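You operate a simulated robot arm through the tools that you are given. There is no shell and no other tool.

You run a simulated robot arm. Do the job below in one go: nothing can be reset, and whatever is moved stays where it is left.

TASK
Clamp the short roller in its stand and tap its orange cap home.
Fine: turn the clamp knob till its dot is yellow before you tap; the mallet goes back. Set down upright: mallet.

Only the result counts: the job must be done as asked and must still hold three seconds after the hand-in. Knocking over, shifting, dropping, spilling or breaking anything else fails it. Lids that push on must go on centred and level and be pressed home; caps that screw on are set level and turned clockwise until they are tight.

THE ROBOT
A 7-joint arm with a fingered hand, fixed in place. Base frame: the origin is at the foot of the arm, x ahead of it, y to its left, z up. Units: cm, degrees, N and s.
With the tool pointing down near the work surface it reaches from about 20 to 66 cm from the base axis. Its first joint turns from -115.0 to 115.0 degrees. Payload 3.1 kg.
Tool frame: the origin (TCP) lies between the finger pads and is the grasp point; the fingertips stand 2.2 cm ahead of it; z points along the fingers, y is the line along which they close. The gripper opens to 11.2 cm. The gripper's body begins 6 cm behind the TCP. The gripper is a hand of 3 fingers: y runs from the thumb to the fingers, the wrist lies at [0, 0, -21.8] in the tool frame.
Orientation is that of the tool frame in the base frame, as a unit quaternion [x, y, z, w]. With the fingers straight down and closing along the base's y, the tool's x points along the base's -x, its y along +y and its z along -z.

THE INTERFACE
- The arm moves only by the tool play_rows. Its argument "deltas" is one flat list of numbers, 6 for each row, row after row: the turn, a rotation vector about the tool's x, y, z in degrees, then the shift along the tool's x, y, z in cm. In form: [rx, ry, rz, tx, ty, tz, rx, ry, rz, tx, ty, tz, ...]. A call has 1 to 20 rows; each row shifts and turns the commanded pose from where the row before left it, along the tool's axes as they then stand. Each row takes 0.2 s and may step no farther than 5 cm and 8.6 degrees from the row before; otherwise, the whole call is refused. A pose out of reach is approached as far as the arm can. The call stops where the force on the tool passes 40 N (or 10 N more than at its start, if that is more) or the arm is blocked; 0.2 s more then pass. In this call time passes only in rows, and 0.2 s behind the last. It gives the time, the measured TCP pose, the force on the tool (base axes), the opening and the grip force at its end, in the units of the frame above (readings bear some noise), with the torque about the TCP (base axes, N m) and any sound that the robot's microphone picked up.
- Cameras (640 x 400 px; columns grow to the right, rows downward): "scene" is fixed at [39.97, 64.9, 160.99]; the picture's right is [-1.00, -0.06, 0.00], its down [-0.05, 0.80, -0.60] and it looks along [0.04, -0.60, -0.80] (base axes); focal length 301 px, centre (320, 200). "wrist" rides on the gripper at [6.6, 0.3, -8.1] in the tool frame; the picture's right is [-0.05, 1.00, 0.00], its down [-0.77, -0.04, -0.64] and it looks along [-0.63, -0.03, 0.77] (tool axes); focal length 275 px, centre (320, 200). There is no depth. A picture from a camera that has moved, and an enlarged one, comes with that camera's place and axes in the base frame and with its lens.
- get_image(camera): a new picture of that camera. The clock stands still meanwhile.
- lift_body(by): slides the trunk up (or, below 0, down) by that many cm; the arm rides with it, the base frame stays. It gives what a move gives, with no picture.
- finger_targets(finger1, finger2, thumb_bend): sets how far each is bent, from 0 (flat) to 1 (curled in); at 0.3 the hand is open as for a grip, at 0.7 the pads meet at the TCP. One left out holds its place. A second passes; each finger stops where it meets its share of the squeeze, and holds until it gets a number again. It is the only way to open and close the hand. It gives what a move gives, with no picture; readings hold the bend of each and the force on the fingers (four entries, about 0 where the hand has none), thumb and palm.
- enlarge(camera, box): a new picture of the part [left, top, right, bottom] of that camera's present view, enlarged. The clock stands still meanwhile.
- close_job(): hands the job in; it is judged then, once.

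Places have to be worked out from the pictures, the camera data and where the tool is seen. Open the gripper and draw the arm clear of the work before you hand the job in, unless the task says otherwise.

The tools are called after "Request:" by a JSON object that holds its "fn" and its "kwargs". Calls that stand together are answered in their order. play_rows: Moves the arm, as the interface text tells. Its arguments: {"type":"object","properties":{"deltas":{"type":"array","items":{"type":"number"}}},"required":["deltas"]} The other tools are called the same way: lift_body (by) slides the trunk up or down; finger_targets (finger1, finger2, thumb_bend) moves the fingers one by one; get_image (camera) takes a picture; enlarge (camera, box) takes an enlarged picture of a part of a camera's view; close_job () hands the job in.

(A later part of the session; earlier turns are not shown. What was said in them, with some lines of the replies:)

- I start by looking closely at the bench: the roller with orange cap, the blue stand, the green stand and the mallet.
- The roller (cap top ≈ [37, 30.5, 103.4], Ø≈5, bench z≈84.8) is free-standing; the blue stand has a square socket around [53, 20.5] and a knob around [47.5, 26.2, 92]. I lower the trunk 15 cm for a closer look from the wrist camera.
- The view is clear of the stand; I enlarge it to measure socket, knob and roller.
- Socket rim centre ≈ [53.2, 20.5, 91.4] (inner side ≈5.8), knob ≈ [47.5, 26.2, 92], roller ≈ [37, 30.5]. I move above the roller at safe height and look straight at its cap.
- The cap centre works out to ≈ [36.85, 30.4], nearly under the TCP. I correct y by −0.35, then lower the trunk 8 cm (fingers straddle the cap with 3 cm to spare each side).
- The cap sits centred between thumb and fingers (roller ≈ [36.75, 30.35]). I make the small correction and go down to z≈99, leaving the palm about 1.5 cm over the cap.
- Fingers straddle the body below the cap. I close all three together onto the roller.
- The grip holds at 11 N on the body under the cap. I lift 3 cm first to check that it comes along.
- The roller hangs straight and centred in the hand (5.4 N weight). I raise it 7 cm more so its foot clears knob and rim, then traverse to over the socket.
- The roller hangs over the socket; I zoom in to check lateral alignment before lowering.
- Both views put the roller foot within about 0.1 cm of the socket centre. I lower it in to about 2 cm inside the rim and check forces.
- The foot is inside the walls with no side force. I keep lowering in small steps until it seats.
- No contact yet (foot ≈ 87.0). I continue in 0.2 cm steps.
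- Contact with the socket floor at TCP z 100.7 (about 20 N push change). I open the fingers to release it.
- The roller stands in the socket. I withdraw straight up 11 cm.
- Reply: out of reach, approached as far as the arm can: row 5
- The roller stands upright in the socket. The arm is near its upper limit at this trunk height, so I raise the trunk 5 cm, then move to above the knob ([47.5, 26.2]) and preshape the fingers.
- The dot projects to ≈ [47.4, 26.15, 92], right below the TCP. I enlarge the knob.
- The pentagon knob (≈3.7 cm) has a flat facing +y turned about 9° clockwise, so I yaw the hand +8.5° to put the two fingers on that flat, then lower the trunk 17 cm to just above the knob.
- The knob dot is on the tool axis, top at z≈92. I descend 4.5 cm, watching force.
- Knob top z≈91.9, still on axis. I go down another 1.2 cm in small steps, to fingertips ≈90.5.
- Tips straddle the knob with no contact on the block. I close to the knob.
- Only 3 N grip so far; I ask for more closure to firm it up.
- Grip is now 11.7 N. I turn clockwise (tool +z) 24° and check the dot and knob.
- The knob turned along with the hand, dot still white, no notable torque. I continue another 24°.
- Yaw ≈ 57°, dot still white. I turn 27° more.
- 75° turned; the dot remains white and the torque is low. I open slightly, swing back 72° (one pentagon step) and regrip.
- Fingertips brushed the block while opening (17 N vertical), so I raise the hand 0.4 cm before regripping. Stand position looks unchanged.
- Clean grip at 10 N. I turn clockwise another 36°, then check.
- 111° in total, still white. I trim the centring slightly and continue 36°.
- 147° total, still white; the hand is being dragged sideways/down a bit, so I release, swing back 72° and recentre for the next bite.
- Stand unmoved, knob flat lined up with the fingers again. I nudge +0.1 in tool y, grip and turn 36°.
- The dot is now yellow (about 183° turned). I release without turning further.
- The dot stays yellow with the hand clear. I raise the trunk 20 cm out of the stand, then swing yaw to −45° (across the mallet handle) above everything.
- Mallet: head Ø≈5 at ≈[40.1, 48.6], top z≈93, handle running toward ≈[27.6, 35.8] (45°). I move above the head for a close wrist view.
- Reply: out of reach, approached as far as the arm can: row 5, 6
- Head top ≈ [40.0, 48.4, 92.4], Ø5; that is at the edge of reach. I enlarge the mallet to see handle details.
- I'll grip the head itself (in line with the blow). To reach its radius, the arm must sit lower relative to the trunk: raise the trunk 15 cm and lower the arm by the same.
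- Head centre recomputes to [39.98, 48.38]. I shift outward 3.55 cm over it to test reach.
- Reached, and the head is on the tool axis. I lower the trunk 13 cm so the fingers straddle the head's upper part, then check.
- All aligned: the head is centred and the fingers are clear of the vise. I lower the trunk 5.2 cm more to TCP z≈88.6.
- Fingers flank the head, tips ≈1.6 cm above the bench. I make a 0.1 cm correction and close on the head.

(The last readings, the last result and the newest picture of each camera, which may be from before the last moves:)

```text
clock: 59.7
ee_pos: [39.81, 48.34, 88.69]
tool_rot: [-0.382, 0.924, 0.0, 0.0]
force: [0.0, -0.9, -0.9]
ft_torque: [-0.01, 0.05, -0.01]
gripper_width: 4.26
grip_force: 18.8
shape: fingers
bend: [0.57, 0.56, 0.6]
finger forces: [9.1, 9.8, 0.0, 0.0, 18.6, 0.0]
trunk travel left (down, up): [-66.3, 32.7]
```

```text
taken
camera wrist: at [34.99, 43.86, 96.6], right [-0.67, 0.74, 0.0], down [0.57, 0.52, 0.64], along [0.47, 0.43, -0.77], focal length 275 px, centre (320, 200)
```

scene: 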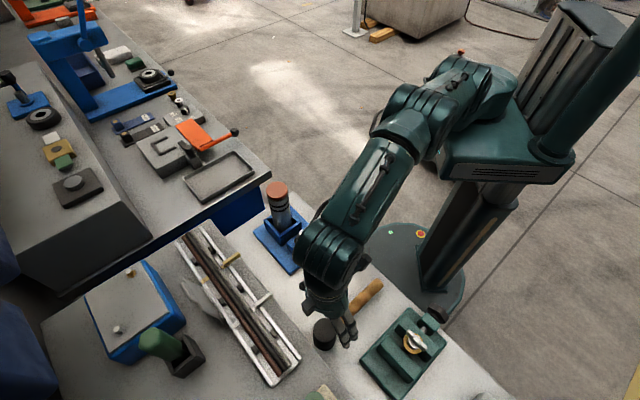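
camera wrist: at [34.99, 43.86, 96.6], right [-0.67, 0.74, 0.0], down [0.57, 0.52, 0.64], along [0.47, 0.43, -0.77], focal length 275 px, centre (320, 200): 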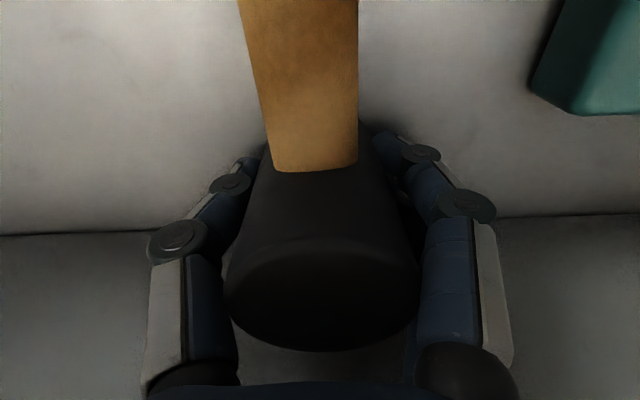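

Grip is 18.8 N on the mallet head; grasp pose to return to: TCP ≈ [39.85, 48.36, 88.65], yaw −44.8°. I lift 3 cm to check.

Request:
{"fn": "lift_body", "kwargs": {"by": 3}}

Request:
{"fn": "get_image", "kwargs": {"camera": "wrist"}}

Request:
{"fn": "enlarge", "kwargs": {"camera": "scene", "box": [280, 260, 400, 370]}}

```text
clock: 60.4
ee_pos: [39.85, 48.45, 91.65]
tool_rot: [-0.381, 0.925, 0.0, 0.0]
force: [0.6, -0.6, -4.0]
ft_torque: [0.03, -0.03, 0.03]
gripper_width: 4.25
grip_force: 18.6
shape: fingers
bend: [0.57, 0.56, 0.6]
finger forces: [8.7, 9.7, 0.1, 0.1, 18.3, 0.0]
trunk travel left (down, up): [-69.3, 29.7]
```

```text
taken
camera wrist: at [35.05, 43.91, 99.56], right [-0.67, 0.74, 0.0], down [0.57, 0.52, 0.64], along [0.47, 0.43, -0.77], focal length 275 px, centre (320, 200)
```

wrist: 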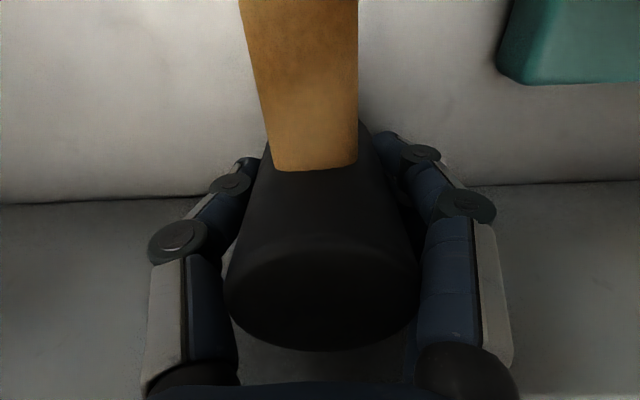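

```text
3.64 times, centred on (340, 315) of scene
camera zoom: at [39.97, 64.9, 160.99], right [-1.0, -0.06, 0.0], down [-0.05, 0.8, -0.6], along [0.04, -0.6, -0.8], focal length 1095 px, centre (247, -218)
```

zoom: 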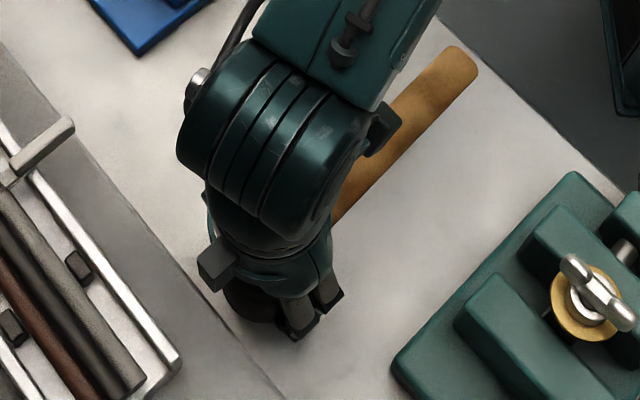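

The mallet (≈4 N) hangs level and firm. I raise it so its face clears the cap (bottom ≈109), then carry it over to the cap at ≈[53.15, 20.5].

Request:
{"fn": "lift_body", "kwargs": {"by": 21.5}}

Request:
{"fn": "play_rows", "kwargs": {"deltas": [0, 0, 0, 0.5, -1.46, 0, 0, 0, 0, 1.016, -2.92, 0, 0, 0, 0, 1.016, -2.92, 0, 0, 0, 0, 1.016, -2.92, 0, 0, 0, 0, 1.016, -2.92, 0, 0, 0, 0, 1.016, -2.92, 0, 0, 0, 0, 1.016, -2.92, 0, 0, 0, 0, 1.016, -2.92, 0, 0, 0, 0, 1.016, -2.92, 0, 0, 0, 0, 1.016, -2.92, 0, 0, 0, 0, 0.5, -1.46, 0]}}

Request:
{"fn": "get_image", "kwargs": {"camera": "wrist"}}

Request:
{"fn": "enlarge", "kwargs": {"camera": "scene", "box": [240, 120, 360, 260]}}

```text
clock: 62.7
ee_pos: [39.93, 48.39, 113.07]
tool_rot: [-0.381, 0.924, -0.001, 0.001]
force: [0.7, 0.5, -2.7]
ft_torque: [0.01, -0.06, -0.04]
gripper_width: 4.27
grip_force: 18.6
shape: fingers
bend: [0.57, 0.56, 0.6]
finger forces: [8.8, 9.7, 0.0, 0.1, 18.2, 0.0]
trunk travel left (down, up): [-90.8, 8.2]
```

```text
clock: 65.1
ee_pos: [53.05, 20.55, 113.2]
tool_rot: [-0.382, 0.924, 0.0, 0.0]
force: [0.9, 0.3, -3.8]
ft_torque: [0.07, -0.05, 0.0]
gripper_width: 4.29
grip_force: 18.1
shape: fingers
bend: [0.57, 0.56, 0.6]
finger forces: [8.7, 9.8, 0.1, 0.0, 18.0, 0.0]
trunk travel left (down, up): [-90.8, 8.2]
```

```text
taken
camera wrist: at [48.31, 16.12, 121.14], right [-0.67, 0.74, 0.0], down [0.57, 0.52, 0.64], along [0.47, 0.43, -0.77], focal length 275 px, centre (320, 200)
```

wrist: 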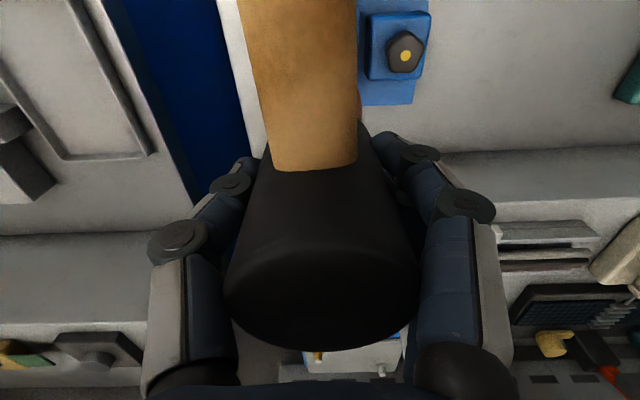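

```text
2.86 times, centred on (300, 190) of scene
camera zoom: at [39.97, 64.9, 160.99], right [-1.0, -0.06, 0.0], down [-0.05, 0.8, -0.6], along [0.04, -0.6, -0.8], focal length 860 px, centre (377, 229)
```

zoom: 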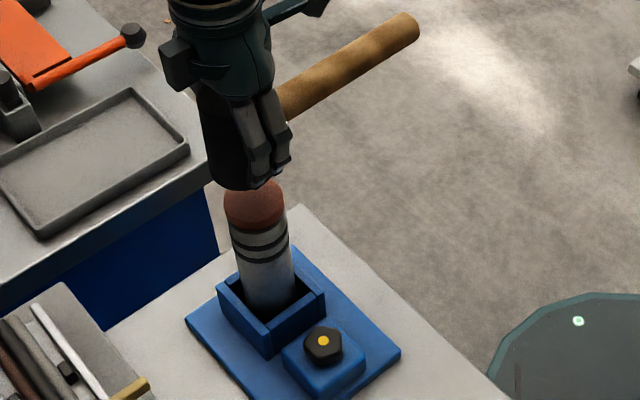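

The mallet is above the cap; I zoom in to check centring before tapping.

Request:
{"fn": "enlarge", "kwargs": {"camera": "scene", "box": [265, 150, 325, 220]}}

Request:
{"fn": "enlarge", "kwargs": {"camera": "wrist", "box": [220, 60, 440, 200]}}

```text
5.71 times, centred on (295, 185) of scene
camera zoom: at [39.97, 64.9, 160.99], right [-1.0, -0.06, 0.0], down [-0.05, 0.8, -0.6], along [0.04, -0.6, -0.8], focal length 1720 px, centre (463, 286)
```

zoom: 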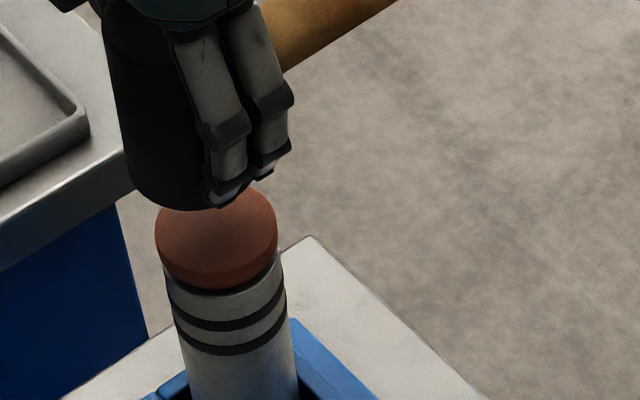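

```text
2.86 times, centred on (330, 130) of wrist
camera zoom: at [48.31, 16.12, 121.14], right [-0.67, 0.74, 0.0], down [0.57, 0.52, 0.64], along [0.47, 0.43, -0.77], focal length 786 px, centre (291, 400)
```

zoom: 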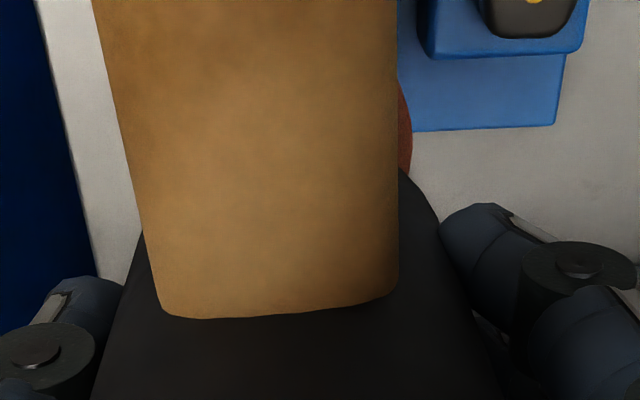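

The cap looks centred at ≈[53.05, 20.5] and the mallet face about 0.3 cm beyond it in +x. I correct that and lower 3 cm to ≈1.3 cm above the cap.

Request:
{"fn": "play_rows", "kwargs": {"deltas": [0, 0, 0, 0.28, 0.14, 0, 0, 0, 0, 0, 0, 1, 0, 0, 0, 0, 0, 1, 0, 0, 0, 0, 0, 1]}}

Request:
{"fn": "enlarge", "kwargs": {"camera": "scene", "box": [265, 150, 325, 220]}}

Request:
{"fn": "get_image", "kwargs": {"camera": "wrist"}}

```text
clock: 66.1
ee_pos: [52.85, 20.54, 110.15]
tool_rot: [-0.381, 0.924, 0.001, 0.0]
force: [-0.1, 0.5, -4.2]
ft_torque: [0.04, -0.05, -0.01]
gripper_width: 4.26
grip_force: 18.4
shape: fingers
bend: [0.57, 0.56, 0.6]
finger forces: [8.7, 9.9, 0.0, 0.0, 18.0, 0.0]
trunk travel left (down, up): [-90.8, 8.2]
```

```text
5.71 times, centred on (295, 185) of scene
camera zoom: at [39.97, 64.9, 160.99], right [-1.0, -0.06, 0.0], down [-0.05, 0.8, -0.6], along [0.04, -0.6, -0.8], focal length 1720 px, centre (463, 286)
```

zoom: 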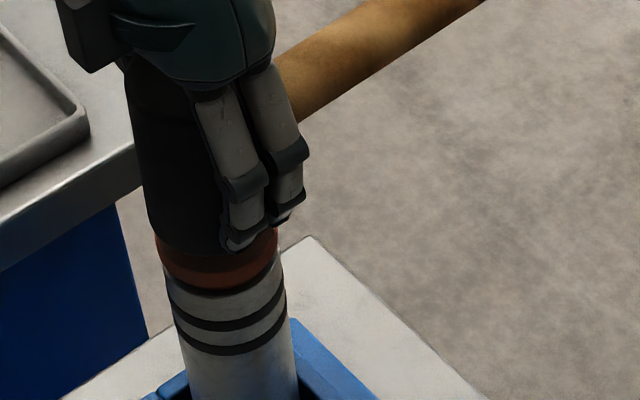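

```text
taken
camera wrist: at [47.99, 15.96, 118.11], right [-0.67, 0.74, 0.0], down [0.57, 0.52, 0.64], along [0.47, 0.43, -0.77], focal length 275 px, centre (320, 200)
```

wrist: 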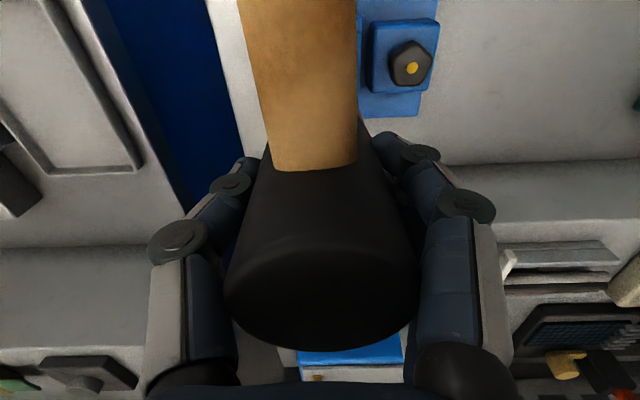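

The mallet face is centred over the cap with ≈1.2 cm gap. I give a first moderate tap: up 1, then 3 cm down in one row.

Request:
{"fn": "play_rows", "kwargs": {"deltas": [0, 0, 0, 0, 0, -1, 0, 0, 0, 0, 0, 2.6, 0, 0, 0, 0, 0, -2.5]}}

Request:
{"fn": "enlarge", "kwargs": {"camera": "scene", "box": [265, 150, 325, 220]}}

```text
clock: 66.9
ee_pos: [52.95, 20.49, 111.17]
tool_rot: [-0.38, 0.925, 0.0, 0.001]
force: [0.0, -0.5, -3.9]
ft_torque: [0.06, -0.04, 0.0]
gripper_width: 4.26
grip_force: 18.7
shape: fingers
bend: [0.57, 0.56, 0.6]
finger forces: [8.7, 9.8, 0.0, 0.0, 18.0, 0.0]
trunk travel left (down, up): [-90.8, 8.2]
```

```text
5.71 times, centred on (295, 185) of scene
camera zoom: at [39.97, 64.9, 160.99], right [-1.0, -0.06, 0.0], down [-0.05, 0.8, -0.6], along [0.04, -0.6, -0.8], focal length 1720 px, centre (463, 286)
```

zoom: 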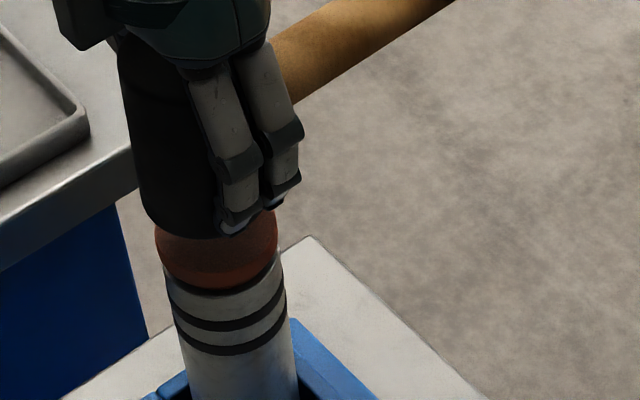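

No contact or sound that time. I feel for the cap height with a slow descent.

Request:
{"fn": "play_rows", "kwargs": {"deltas": [0, 0, 0, 0, 0, 1, 0, 0, 0, 0, 0, 0.8, 0, 0, 0, 0, 0, 0.3, 0, 0, 0, 0, 0, 0.2, 0, 0, 0, 0, 0, 0.2]}}

Request:
{"fn": "enlarge", "kwargs": {"camera": "scene", "box": [265, 150, 325, 220]}}

```text
clock: 68.1
ee_pos: [52.8, 20.34, 108.63]
tool_rot: [-0.38, 0.925, 0.0, 0.002]
force: [1.0, 0.4, 9.3]
ft_torque: [0.08, 0.23, -0.04]
gripper_width: 4.28
grip_force: 20.6
shape: fingers
bend: [0.57, 0.56, 0.61]
finger forces: [10.0, 10.8, 0.0, 0.0, 20.4, 0.1]
trunk travel left (down, up): [-90.8, 8.2]
```

```text
5.71 times, centred on (295, 185) of scene
camera zoom: at [39.97, 64.9, 160.99], right [-1.0, -0.06, 0.0], down [-0.05, 0.8, -0.6], along [0.04, -0.6, -0.8], focal length 1720 px, centre (463, 286)
```

zoom: 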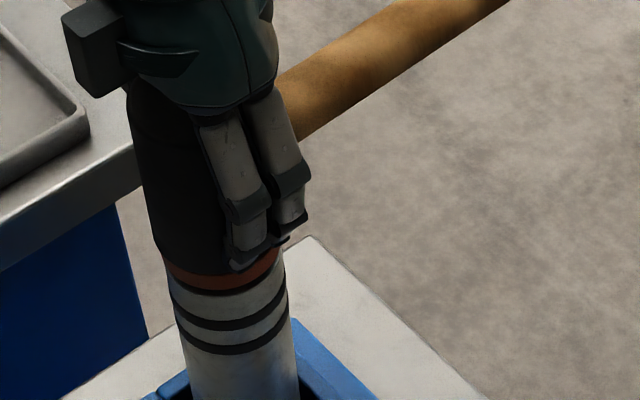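

Contact at TCP z≈108.65 (13 N). Now a proper tap: raise 3 cm, then drive down past contact in one row; it stops on the impact force.

Request:
{"fn": "play_rows", "kwargs": {"deltas": [0, 0, 0, 0, 0, -1.5, 0, 0, 0, 0, 0, -1.5, 0, 0, 0, 0, 0, 2, 0, 0, 0, 0, 0, 2.5]}}

Request:
{"fn": "enlarge", "kwargs": {"camera": "scene", "box": [265, 150, 325, 220]}}

```text
clock: 69.2
ee_pos: [52.8, 20.46, 108.0]
tool_rot: [-0.381, 0.924, 0.0, 0.007]
force: [-1.9, -2.4, 22.9]
ft_torque: [0.11, 0.45, 0.06]
gripper_width: 4.25
grip_force: 23.2
shape: fingers
bend: [0.6, 0.58, 0.62]
finger forces: [11.2, 11.7, 0.1, 0.0, 23.3, 0.0]
trunk travel left (down, up): [-90.8, 8.2]
stopped in row 4: the force on the tool passed its limit at 44 N (the readings are from after the stop); the commanded pose is now the measured one
```

```text
5.71 times, centred on (295, 185) of scene
camera zoom: at [39.97, 64.9, 160.99], right [-1.0, -0.06, 0.0], down [-0.05, 0.8, -0.6], along [0.04, -0.6, -0.8], focal length 1720 px, centre (463, 286)
```

zoom: 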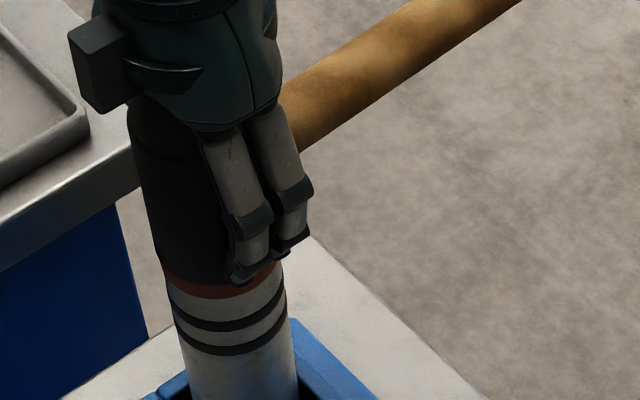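

Impact at 44 N; the cap appears to have moved down. I raise the mallet 4 cm and look at the cap.

Request:
{"fn": "play_rows", "kwargs": {"deltas": [0, 0, 0, 0, 0, -1, 0, 0, 0, 0, 0, -1.5, 0, 0, 0, 0, 0, -1.5, 0, 0, 0, 0, 0, -1]}}

Request:
{"fn": "enlarge", "kwargs": {"camera": "scene", "box": [265, 150, 325, 220]}}

Request:
{"fn": "get_image", "kwargs": {"camera": "wrist"}}

```text
clock: 70.2
ee_pos: [53.12, 20.5, 112.46]
tool_rot: [-0.381, 0.925, 0.001, 0.004]
force: [0.7, -0.2, -3.9]
ft_torque: [0.0, -0.06, -0.02]
gripper_width: 4.25
grip_force: 18.2
shape: fingers
bend: [0.59, 0.58, 0.62]
finger forces: [9.0, 10.1, 0.0, 0.1, 18.2, 0.1]
trunk travel left (down, up): [-90.8, 8.2]
```

```text
5.71 times, centred on (295, 185) of scene
camera zoom: at [39.97, 64.9, 160.99], right [-1.0, -0.06, 0.0], down [-0.05, 0.8, -0.6], along [0.04, -0.6, -0.8], focal length 1720 px, centre (463, 286)
```

zoom: 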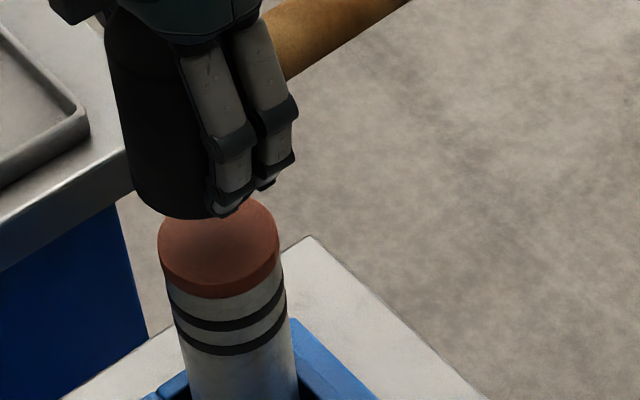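

```text
taken
camera wrist: at [48.19, 16.02, 120.37], right [-0.67, 0.74, 0.0], down [0.57, 0.52, 0.64], along [0.48, 0.43, -0.77], focal length 275 px, centre (320, 200)
```

wrist: 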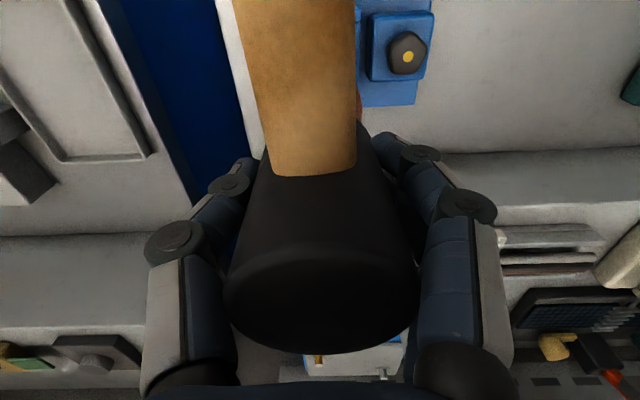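

The dark gap beneath the cap seems gone. I look closer to confirm whether it's flush all round.

Request:
{"fn": "enlarge", "kwargs": {"camera": "scene", "box": [286, 180, 320, 216]}}

Request:
{"fn": "enlarge", "kwargs": {"camera": "scene", "box": [260, 170, 340, 260]}}

```text
11.11 times, centred on (303, 198) of scene
camera zoom: at [39.97, 64.9, 160.99], right [-1.0, -0.06, 0.0], down [-0.05, 0.8, -0.6], along [0.04, -0.6, -0.8], focal length 3345 px, centre (509, 222)
```

zoom: 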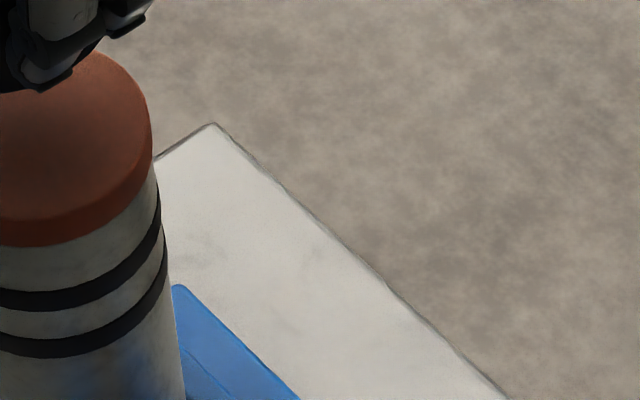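

```text
4.44 times, centred on (300, 215) of scene
camera zoom: at [39.97, 64.9, 160.99], right [-1.0, -0.06, 0.0], down [-0.05, 0.8, -0.6], along [0.04, -0.6, -0.8], focal length 1338 px, centre (409, 133)
```

zoom: 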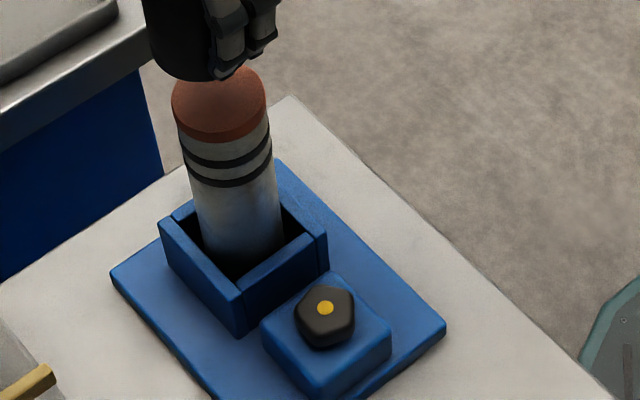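

The cap now sits flush with the body. One more equal tap will confirm it doesn't travel any farther.

Request:
{"fn": "play_rows", "kwargs": {"deltas": [0, 0, 0, 0.1, 0.05, 1.7, 0, 0, 0, 0, 0, 2, 0, 0, 0, 0, 0, 2]}}

Request:
{"fn": "enlarge", "kwargs": {"camera": "scene", "box": [265, 150, 325, 220]}}

```text
clock: 71.0
ee_pos: [53.2, 20.5, 107.94]
tool_rot: [-0.381, 0.924, 0.002, 0.013]
force: [0.5, -3.0, 23.0]
ft_torque: [0.05, 0.43, 0.03]
gripper_width: 4.26
grip_force: 23.0
shape: fingers
bend: [0.6, 0.59, 0.62]
finger forces: [10.8, 11.4, 0.0, 0.0, 23.8, 0.0]
trunk travel left (down, up): [-90.8, 8.2]
stopped in row 3: the force on the tool passed its limit at 49 N (the readings are from after the stop); the commanded pose is now the measured one
```

```text
5.71 times, centred on (295, 185) of scene
camera zoom: at [39.97, 64.9, 160.99], right [-1.0, -0.06, 0.0], down [-0.05, 0.8, -0.6], along [0.04, -0.6, -0.8], focal length 1720 px, centre (463, 286)
```

zoom: 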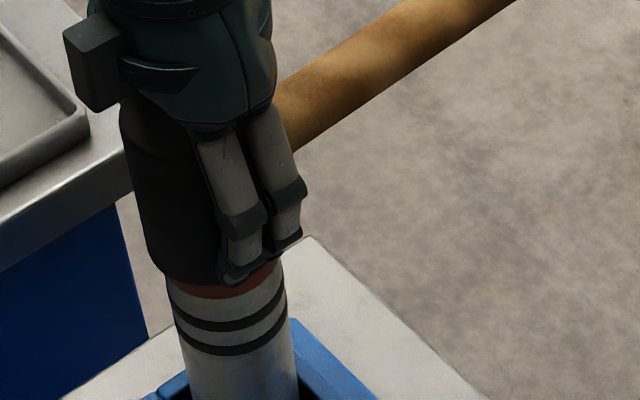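

The stop height is the same (107.94), so the cap is home. I raise the mallet 5 cm and take out the small tool tilt (≈1.5° about tool y).

Request:
{"fn": "play_rows", "kwargs": {"deltas": [0, 0, 0, 0, 0, -1, 0, 0, 0, 0, 0, -1.5, 0, 0, 0, 0, 0, -1.5, -0.36, 1.47, 0, 0, 0, -1]}}

Request:
{"fn": "enlarge", "kwargs": {"camera": "scene", "box": [250, 140, 340, 260]}}

Request:
{"fn": "get_image", "kwargs": {"camera": "wrist"}}

```text
clock: 72.0
ee_pos: [53.41, 20.5, 112.6]
tool_rot: [-0.381, 0.925, -0.001, -0.004]
force: [0.9, -0.1, -3.8]
ft_torque: [0.01, 0.0, -0.02]
gripper_width: 4.25
grip_force: 18.7
shape: fingers
bend: [0.59, 0.58, 0.62]
finger forces: [8.9, 10.1, 0.0, 0.0, 18.2, 0.0]
trunk travel left (down, up): [-90.8, 8.2]
```

```text
3.33 times, centred on (295, 200) of scene
camera zoom: at [39.97, 64.9, 160.99], right [-1.0, -0.06, 0.0], down [-0.05, 0.8, -0.6], along [0.04, -0.6, -0.8], focal length 1003 px, centre (403, 200)
```

zoom: 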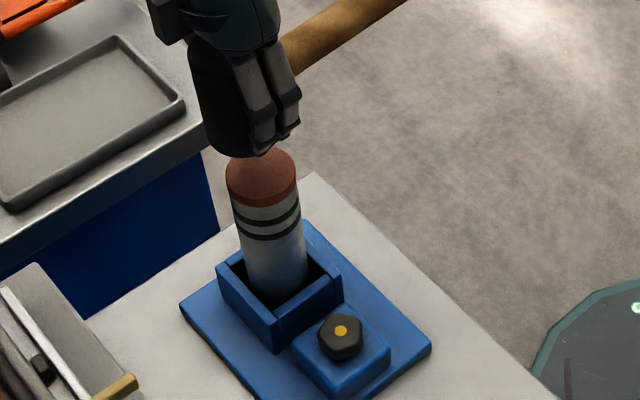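

```text
taken
camera wrist: at [48.6, 15.97, 120.65], right [-0.67, 0.74, 0.0], down [0.58, 0.52, 0.63], along [0.47, 0.42, -0.78], focal length 275 px, centre (320, 200)
```

wrist: 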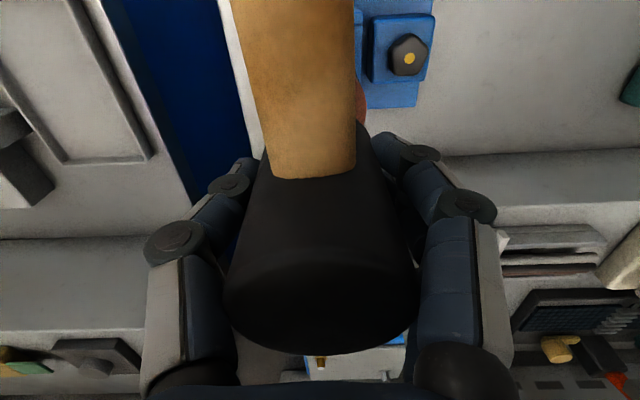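

Yellow dot, roller and stand are unchanged and the cap is flush. The mallet slid ≈0.25 cm up in the grip but stays level. I carry it back to above its original spot.

Request:
{"fn": "play_rows", "kwargs": {"deltas": [0, -0.47, 0, -0.5, 1.46, 0, 0, 0, 0, -1.0, 2.934, 0, 0, 0, 0, -1.0, 2.934, 0, 0, 0, 0, -1.0, 2.934, 0, 0, 0, 0, -1.0, 2.934, 0, 0, 0, 0, -1.0, 2.934, 0, 0, 0, 0, -1.0, 2.934, 0, 0, 0, 0, -1.0, 2.934, 0, 0, 0, 0, -1.0, 2.934, 0, 0, 0, 0, -1.0, 2.934, 0, 0, 0, 0, -0.5, 1.47, 0]}}

Request:
{"fn": "enlarge", "kwargs": {"camera": "scene", "box": [260, 180, 340, 270]}}

Request:
{"fn": "get_image", "kwargs": {"camera": "wrist"}}

Request:
{"fn": "get_image", "kwargs": {"camera": "scene"}}

```text
clock: 74.4
ee_pos: [39.71, 48.44, 112.44]
tool_rot: [-0.382, 0.924, 0.0, 0.001]
force: [0.6, -0.1, -3.2]
ft_torque: [0.05, -0.01, 0.0]
gripper_width: 4.26
grip_force: 18.2
shape: fingers
bend: [0.59, 0.58, 0.62]
finger forces: [8.7, 10.1, 0.0, 0.0, 17.9, 0.0]
trunk travel left (down, up): [-90.8, 8.2]
```

```text
4.44 times, centred on (300, 225) of scene
camera zoom: at [39.97, 64.9, 160.99], right [-1.0, -0.06, 0.0], down [-0.05, 0.8, -0.6], along [0.04, -0.6, -0.8], focal length 1338 px, centre (409, 89)
```

zoom: 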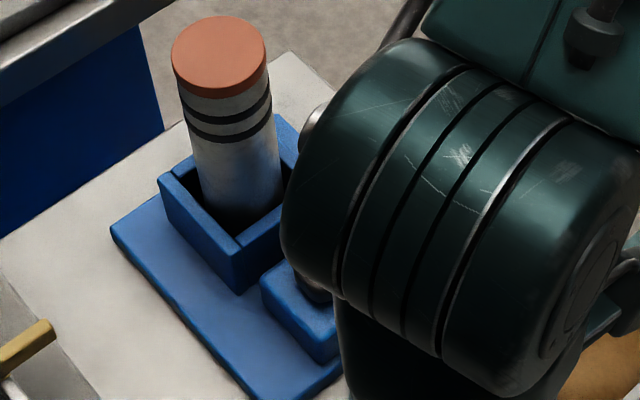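

```text
taken
camera wrist: at [34.9, 43.88, 120.48], right [-0.67, 0.74, 0.0], down [0.57, 0.52, 0.64], along [0.47, 0.43, -0.77], focal length 275 px, centre (320, 200)
```

wrist: 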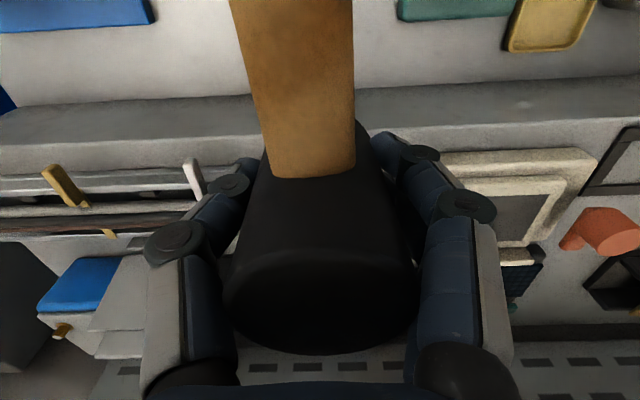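

```text
taken
```

scene: 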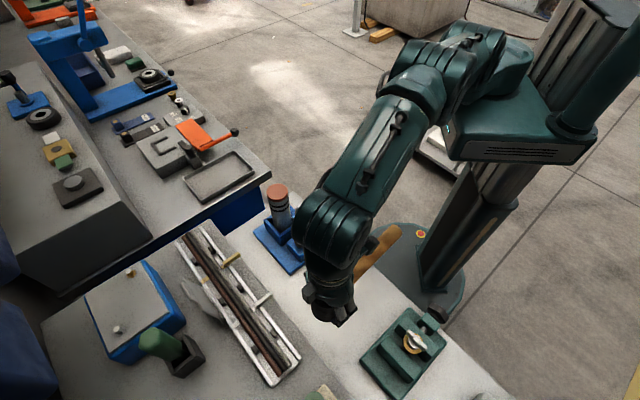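

Back over its spot ([39.7, 48.4]). I lower the trunk 21.5 cm, leaving the mallet face about 2 cm over the bench.

Request:
{"fn": "lift_body", "kwargs": {"by": -21.5}}

Request:
{"fn": "enlarge", "kwargs": {"camera": "scene", "box": [280, 260, 400, 370]}}

Request:
{"fn": "get_image", "kwargs": {"camera": "wrist"}}

```text
clock: 76.7
ee_pos: [39.7, 48.46, 90.9]
tool_rot: [-0.381, 0.925, 0.001, 0.0]
force: [0.7, 0.2, -3.4]
ft_torque: [0.01, 0.0, -0.02]
gripper_width: 4.24
grip_force: 18.2
shape: fingers
bend: [0.59, 0.58, 0.62]
finger forces: [8.8, 10.0, 0.0, 0.1, 17.9, 0.0]
trunk travel left (down, up): [-69.3, 29.7]
```

```text
3.64 times, centred on (340, 315) of scene
camera zoom: at [39.97, 64.9, 160.99], right [-1.0, -0.06, 0.0], down [-0.05, 0.8, -0.6], along [0.04, -0.6, -0.8], focal length 1095 px, centre (247, -218)
```

zoom: 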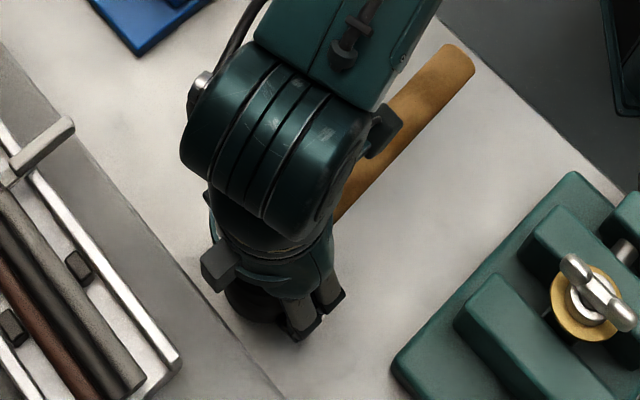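

```text
taken
camera wrist: at [34.93, 43.81, 99.0], right [-0.67, 0.74, 0.0], down [0.57, 0.52, 0.64], along [0.47, 0.43, -0.77], focal length 275 px, centre (320, 200)
```

wrist: 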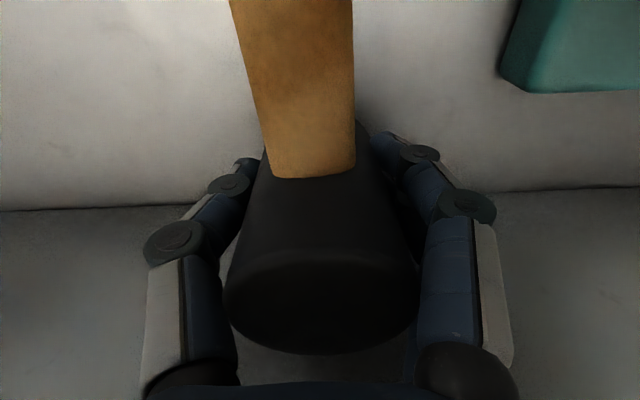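

Position matches the lift-off view closely. I go down with small arm steps, expecting bench contact near TCP z≈88.4.

Request:
{"fn": "play_rows", "kwargs": {"deltas": [0, 0, 0, -0.05, -0.12, 1.0, 0, 0, 0, 0, 0, 0.6, 0, 0, 0, 0, 0, 0.3, 0, 0, 0, 0, 0, 0.2, 0, 0, 0, 0, 0, 0.2]}}

```text
clock: 77.9
ee_pos: [39.96, 48.33, 88.75]
tool_rot: [-0.381, 0.924, 0.001, 0.002]
force: [0.3, 0.1, -3.3]
ft_torque: [0.02, -0.01, 0.01]
gripper_width: 4.26
grip_force: 18.3
shape: fingers
bend: [0.59, 0.58, 0.62]
finger forces: [8.8, 10.1, 0.1, 0.0, 18.1, 0.0]
trunk travel left (down, up): [-69.3, 29.7]
```

No contact yet at z 88.75; I continue in 0.15 cm steps.

Request:
{"fn": "play_rows", "kwargs": {"deltas": [0, 0, 0, 0, 0, 0.15, 0, 0, 0, 0, 0, 0.15, 0, 0, 0, 0, 0, 0.15]}}

```text
clock: 78.7
ee_pos: [39.95, 48.2, 88.4]
tool_rot: [-0.381, 0.925, 0.002, 0.002]
force: [0.8, 1.3, 10.8]
ft_torque: [0.16, 0.18, -0.01]
gripper_width: 4.25
grip_force: 20.0
shape: fingers
bend: [0.59, 0.58, 0.62]
finger forces: [9.4, 10.7, 0.0, 0.0, 20.2, 0.0]
trunk travel left (down, up): [-69.3, 29.7]
```

The mallet stands on the bench (14 N contact). I open the fingers.

Request:
{"fn": "finger_targets", "kwargs": {"finger1": 0.5, "finger2": 0.5, "thumb_bend": 0.5}}

Request:
{"fn": "finger_targets", "kwargs": {"finger1": 0.3, "finger2": 0.3, "thumb_bend": 0.3}}

Request:
{"fn": "get_image", "kwargs": {"camera": "wrist"}}

```text
clock: 79.7
ee_pos: [39.9, 48.32, 88.32]
tool_rot: [-0.382, 0.924, 0.001, 0.001]
force: [0.8, -1.4, 4.7]
ft_torque: [0.05, 0.04, 0.05]
gripper_width: 5.49
grip_force: 3.0
shape: fingers
bend: [0.5, 0.5, 0.5]
finger forces: [0.1, 2.0, 0.0, 0.0, 3.8, 0.0]
trunk travel left (down, up): [-69.3, 29.7]
```

```text
clock: 80.7
ee_pos: [39.95, 48.35, 88.34]
tool_rot: [-0.381, 0.924, -0.001, 0.001]
force: [0.9, -1.5, -0.2]
ft_torque: [0.0, 0.01, 0.0]
gripper_width: 11.14
grip_force: 0.0
shape: fingers
bend: [0.3, 0.3, 0.3]
finger forces: [0.0, 0.0, 0.0, 0.0, 0.1, 0.1]
trunk travel left (down, up): [-69.3, 29.7]
```

```text
taken
camera wrist: at [35.1, 43.75, 96.24], right [-0.67, 0.74, 0.0], down [0.57, 0.52, 0.64], along [0.47, 0.43, -0.77], focal length 275 px, centre (320, 200)
```

wrist: 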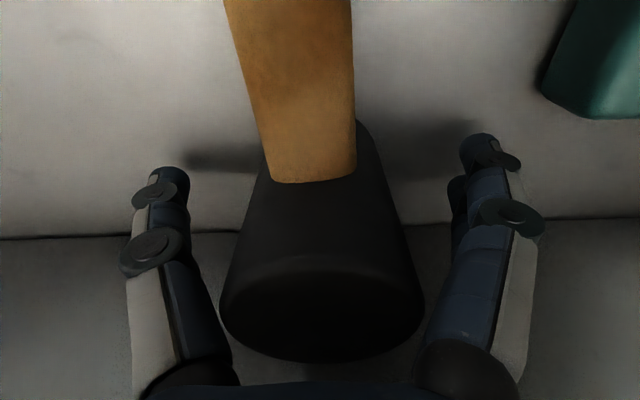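

The mallet stands free on its head near the original pose. I rise straight up with the trunk 22 cm.

Request:
{"fn": "lift_body", "kwargs": {"by": 22}}

Request:
{"fn": "enlarge", "kwargs": {"camera": "scene", "box": [280, 260, 400, 370]}}

Request:
{"fn": "get_image", "kwargs": {"camera": "wrist"}}

```text
clock: 83.0
ee_pos: [39.97, 48.46, 110.2]
tool_rot: [-0.381, 0.925, 0.001, 0.002]
force: [0.4, -0.4, -0.4]
ft_torque: [0.03, -0.01, 0.0]
gripper_width: 11.13
grip_force: 0.1
shape: fingers
bend: [0.3, 0.3, 0.3]
finger forces: [0.1, 0.0, 0.0, 0.0, 0.0, 0.0]
trunk travel left (down, up): [-91.3, 7.7]
```

```text
3.64 times, centred on (340, 315) of scene
camera zoom: at [39.97, 64.9, 160.99], right [-1.0, -0.06, 0.0], down [-0.05, 0.8, -0.6], along [0.04, -0.6, -0.8], focal length 1095 px, centre (247, -218)
```

zoom: 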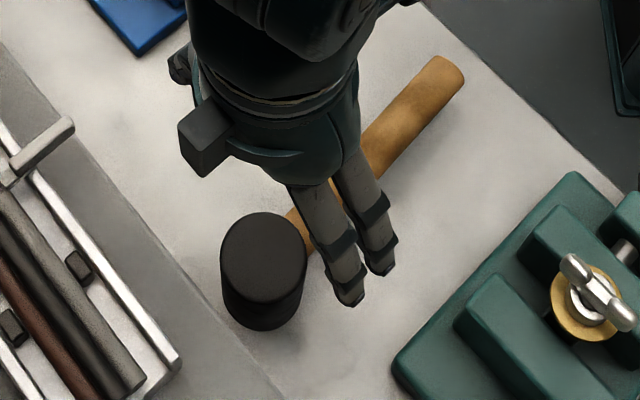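

```text
taken
camera wrist: at [35.1, 43.76, 118.23], right [-0.67, 0.74, 0.0], down [0.57, 0.52, 0.64], along [0.47, 0.43, -0.77], focal length 275 px, centre (320, 200)
```

wrist: 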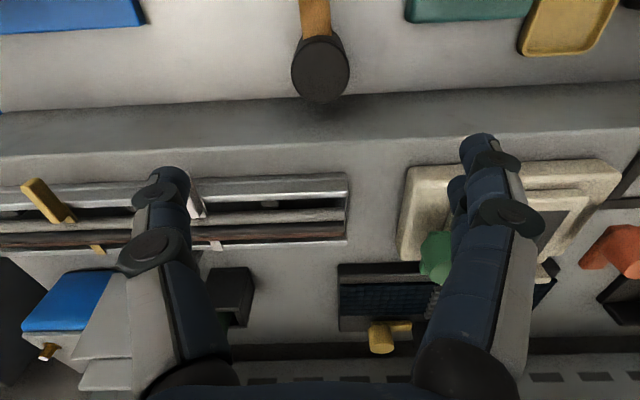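

Mallet is back within a few mm of its original spot, standing on its head. I draw the arm back toward the base, clear of the work, and inspect everything.

Request:
{"fn": "play_rows", "kwargs": {"deltas": [0, 0, 0, 2, 0, -1, 0, 0, 0, 4, 0, -1, 0, 0, 0, 4, 0, -1, 0, 0, 0, 4, 0, -1, 0, 0, 0, 4, 0, -1, 0, 0, 0, 3, 0, 0]}}

Request:
{"fn": "get_image", "kwargs": {"camera": "scene"}}

Request:
{"fn": "enlarge", "kwargs": {"camera": "scene", "box": [260, 180, 340, 270]}}

Request:
{"fn": "enlarge", "kwargs": {"camera": "scene", "box": [280, 260, 400, 370]}}

```text
clock: 84.4
ee_pos: [25.27, 33.47, 115.73]
tool_rot: [-0.382, 0.924, 0.0, 0.001]
force: [0.4, -0.1, -0.1]
ft_torque: [0.01, -0.03, 0.03]
gripper_width: 11.09
grip_force: 0.0
shape: fingers
bend: [0.3, 0.3, 0.3]
finger forces: [0.0, 0.0, 0.1, 0.0, 0.1, 0.0]
trunk travel left (down, up): [-91.3, 7.7]
```

```text
taken
```

scene: 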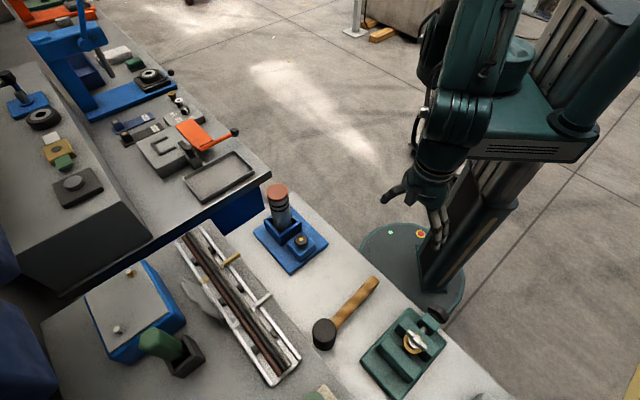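

```text
4.44 times, centred on (300, 225) of scene
camera zoom: at [39.97, 64.9, 160.99], right [-1.0, -0.06, 0.0], down [-0.05, 0.8, -0.6], along [0.04, -0.6, -0.8], focal length 1338 px, centre (409, 89)
```

zoom: 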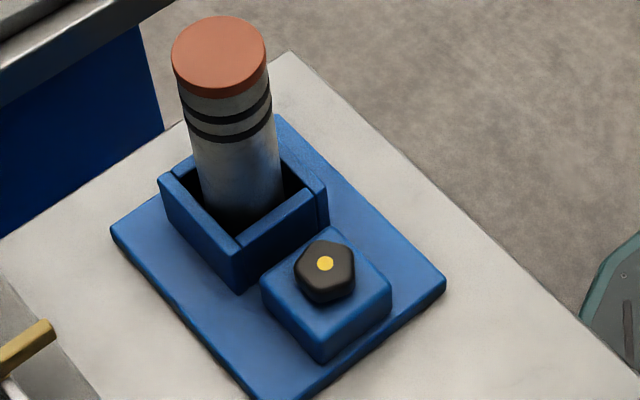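

```text
3.64 times, centred on (340, 315) of scene
camera zoom: at [39.97, 64.9, 160.99], right [-1.0, -0.06, 0.0], down [-0.05, 0.8, -0.6], along [0.04, -0.6, -0.8], focal length 1095 px, centre (247, -218)
```

zoom: 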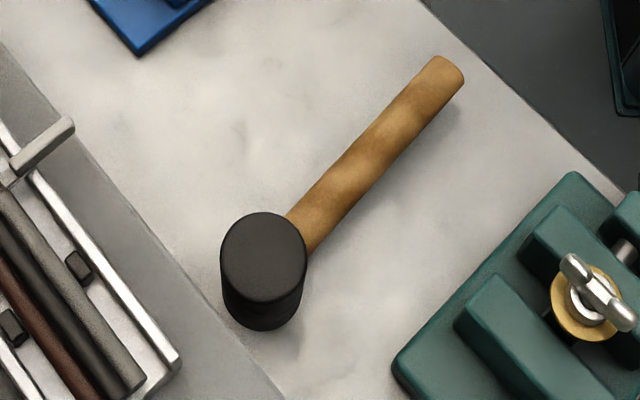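

Everything looks in place; one last close look at the cap seam before handing in.

Request:
{"fn": "enlarge", "kwargs": {"camera": "scene", "box": [262, 178, 296, 214]}}

```text
11.11 times, centred on (279, 196) of scene
camera zoom: at [39.97, 64.9, 160.99], right [-1.0, -0.06, 0.0], down [-0.05, 0.8, -0.6], along [0.04, -0.6, -0.8], focal length 3345 px, centre (776, 244)
```

zoom: 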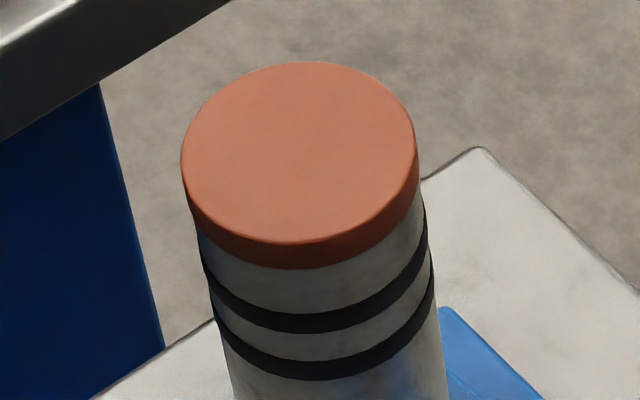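

The cap is flush and level, the dot is yellow, the mallet stands upright where it was, and the arm is clear with the hand open. I hand in the job.

Request:
{"fn": "close_job", "kwargs": {}}

```text
The job is handed in.
```

The short roller is clamped in the blue stand and its orange cap is tapped home. I've handed the job in, but no verdict came back.

- **Clamp:** I turned the knob clockwise about 183° until its dot went yellow, before any tapping. It was still yellow in the last picture.
- **Cap:** Two taps of about 44 and 49 N. The second stopped at the same height as the first, and the cap sits flush and level with no gap showing.
- **Mallet:** It stands upright on its head within a few millimetres of where it was. The handle is turned by about 3°, which moves its far end by about 1 cm.
- **Arm:** The hand is open and drawn back, clear of the work. Nothing else on the bench looks moved in the pictures.

While I was turning the knob, the fingertips pressed briefly on the stand's knob block with about 17 N. The stand did not shift.
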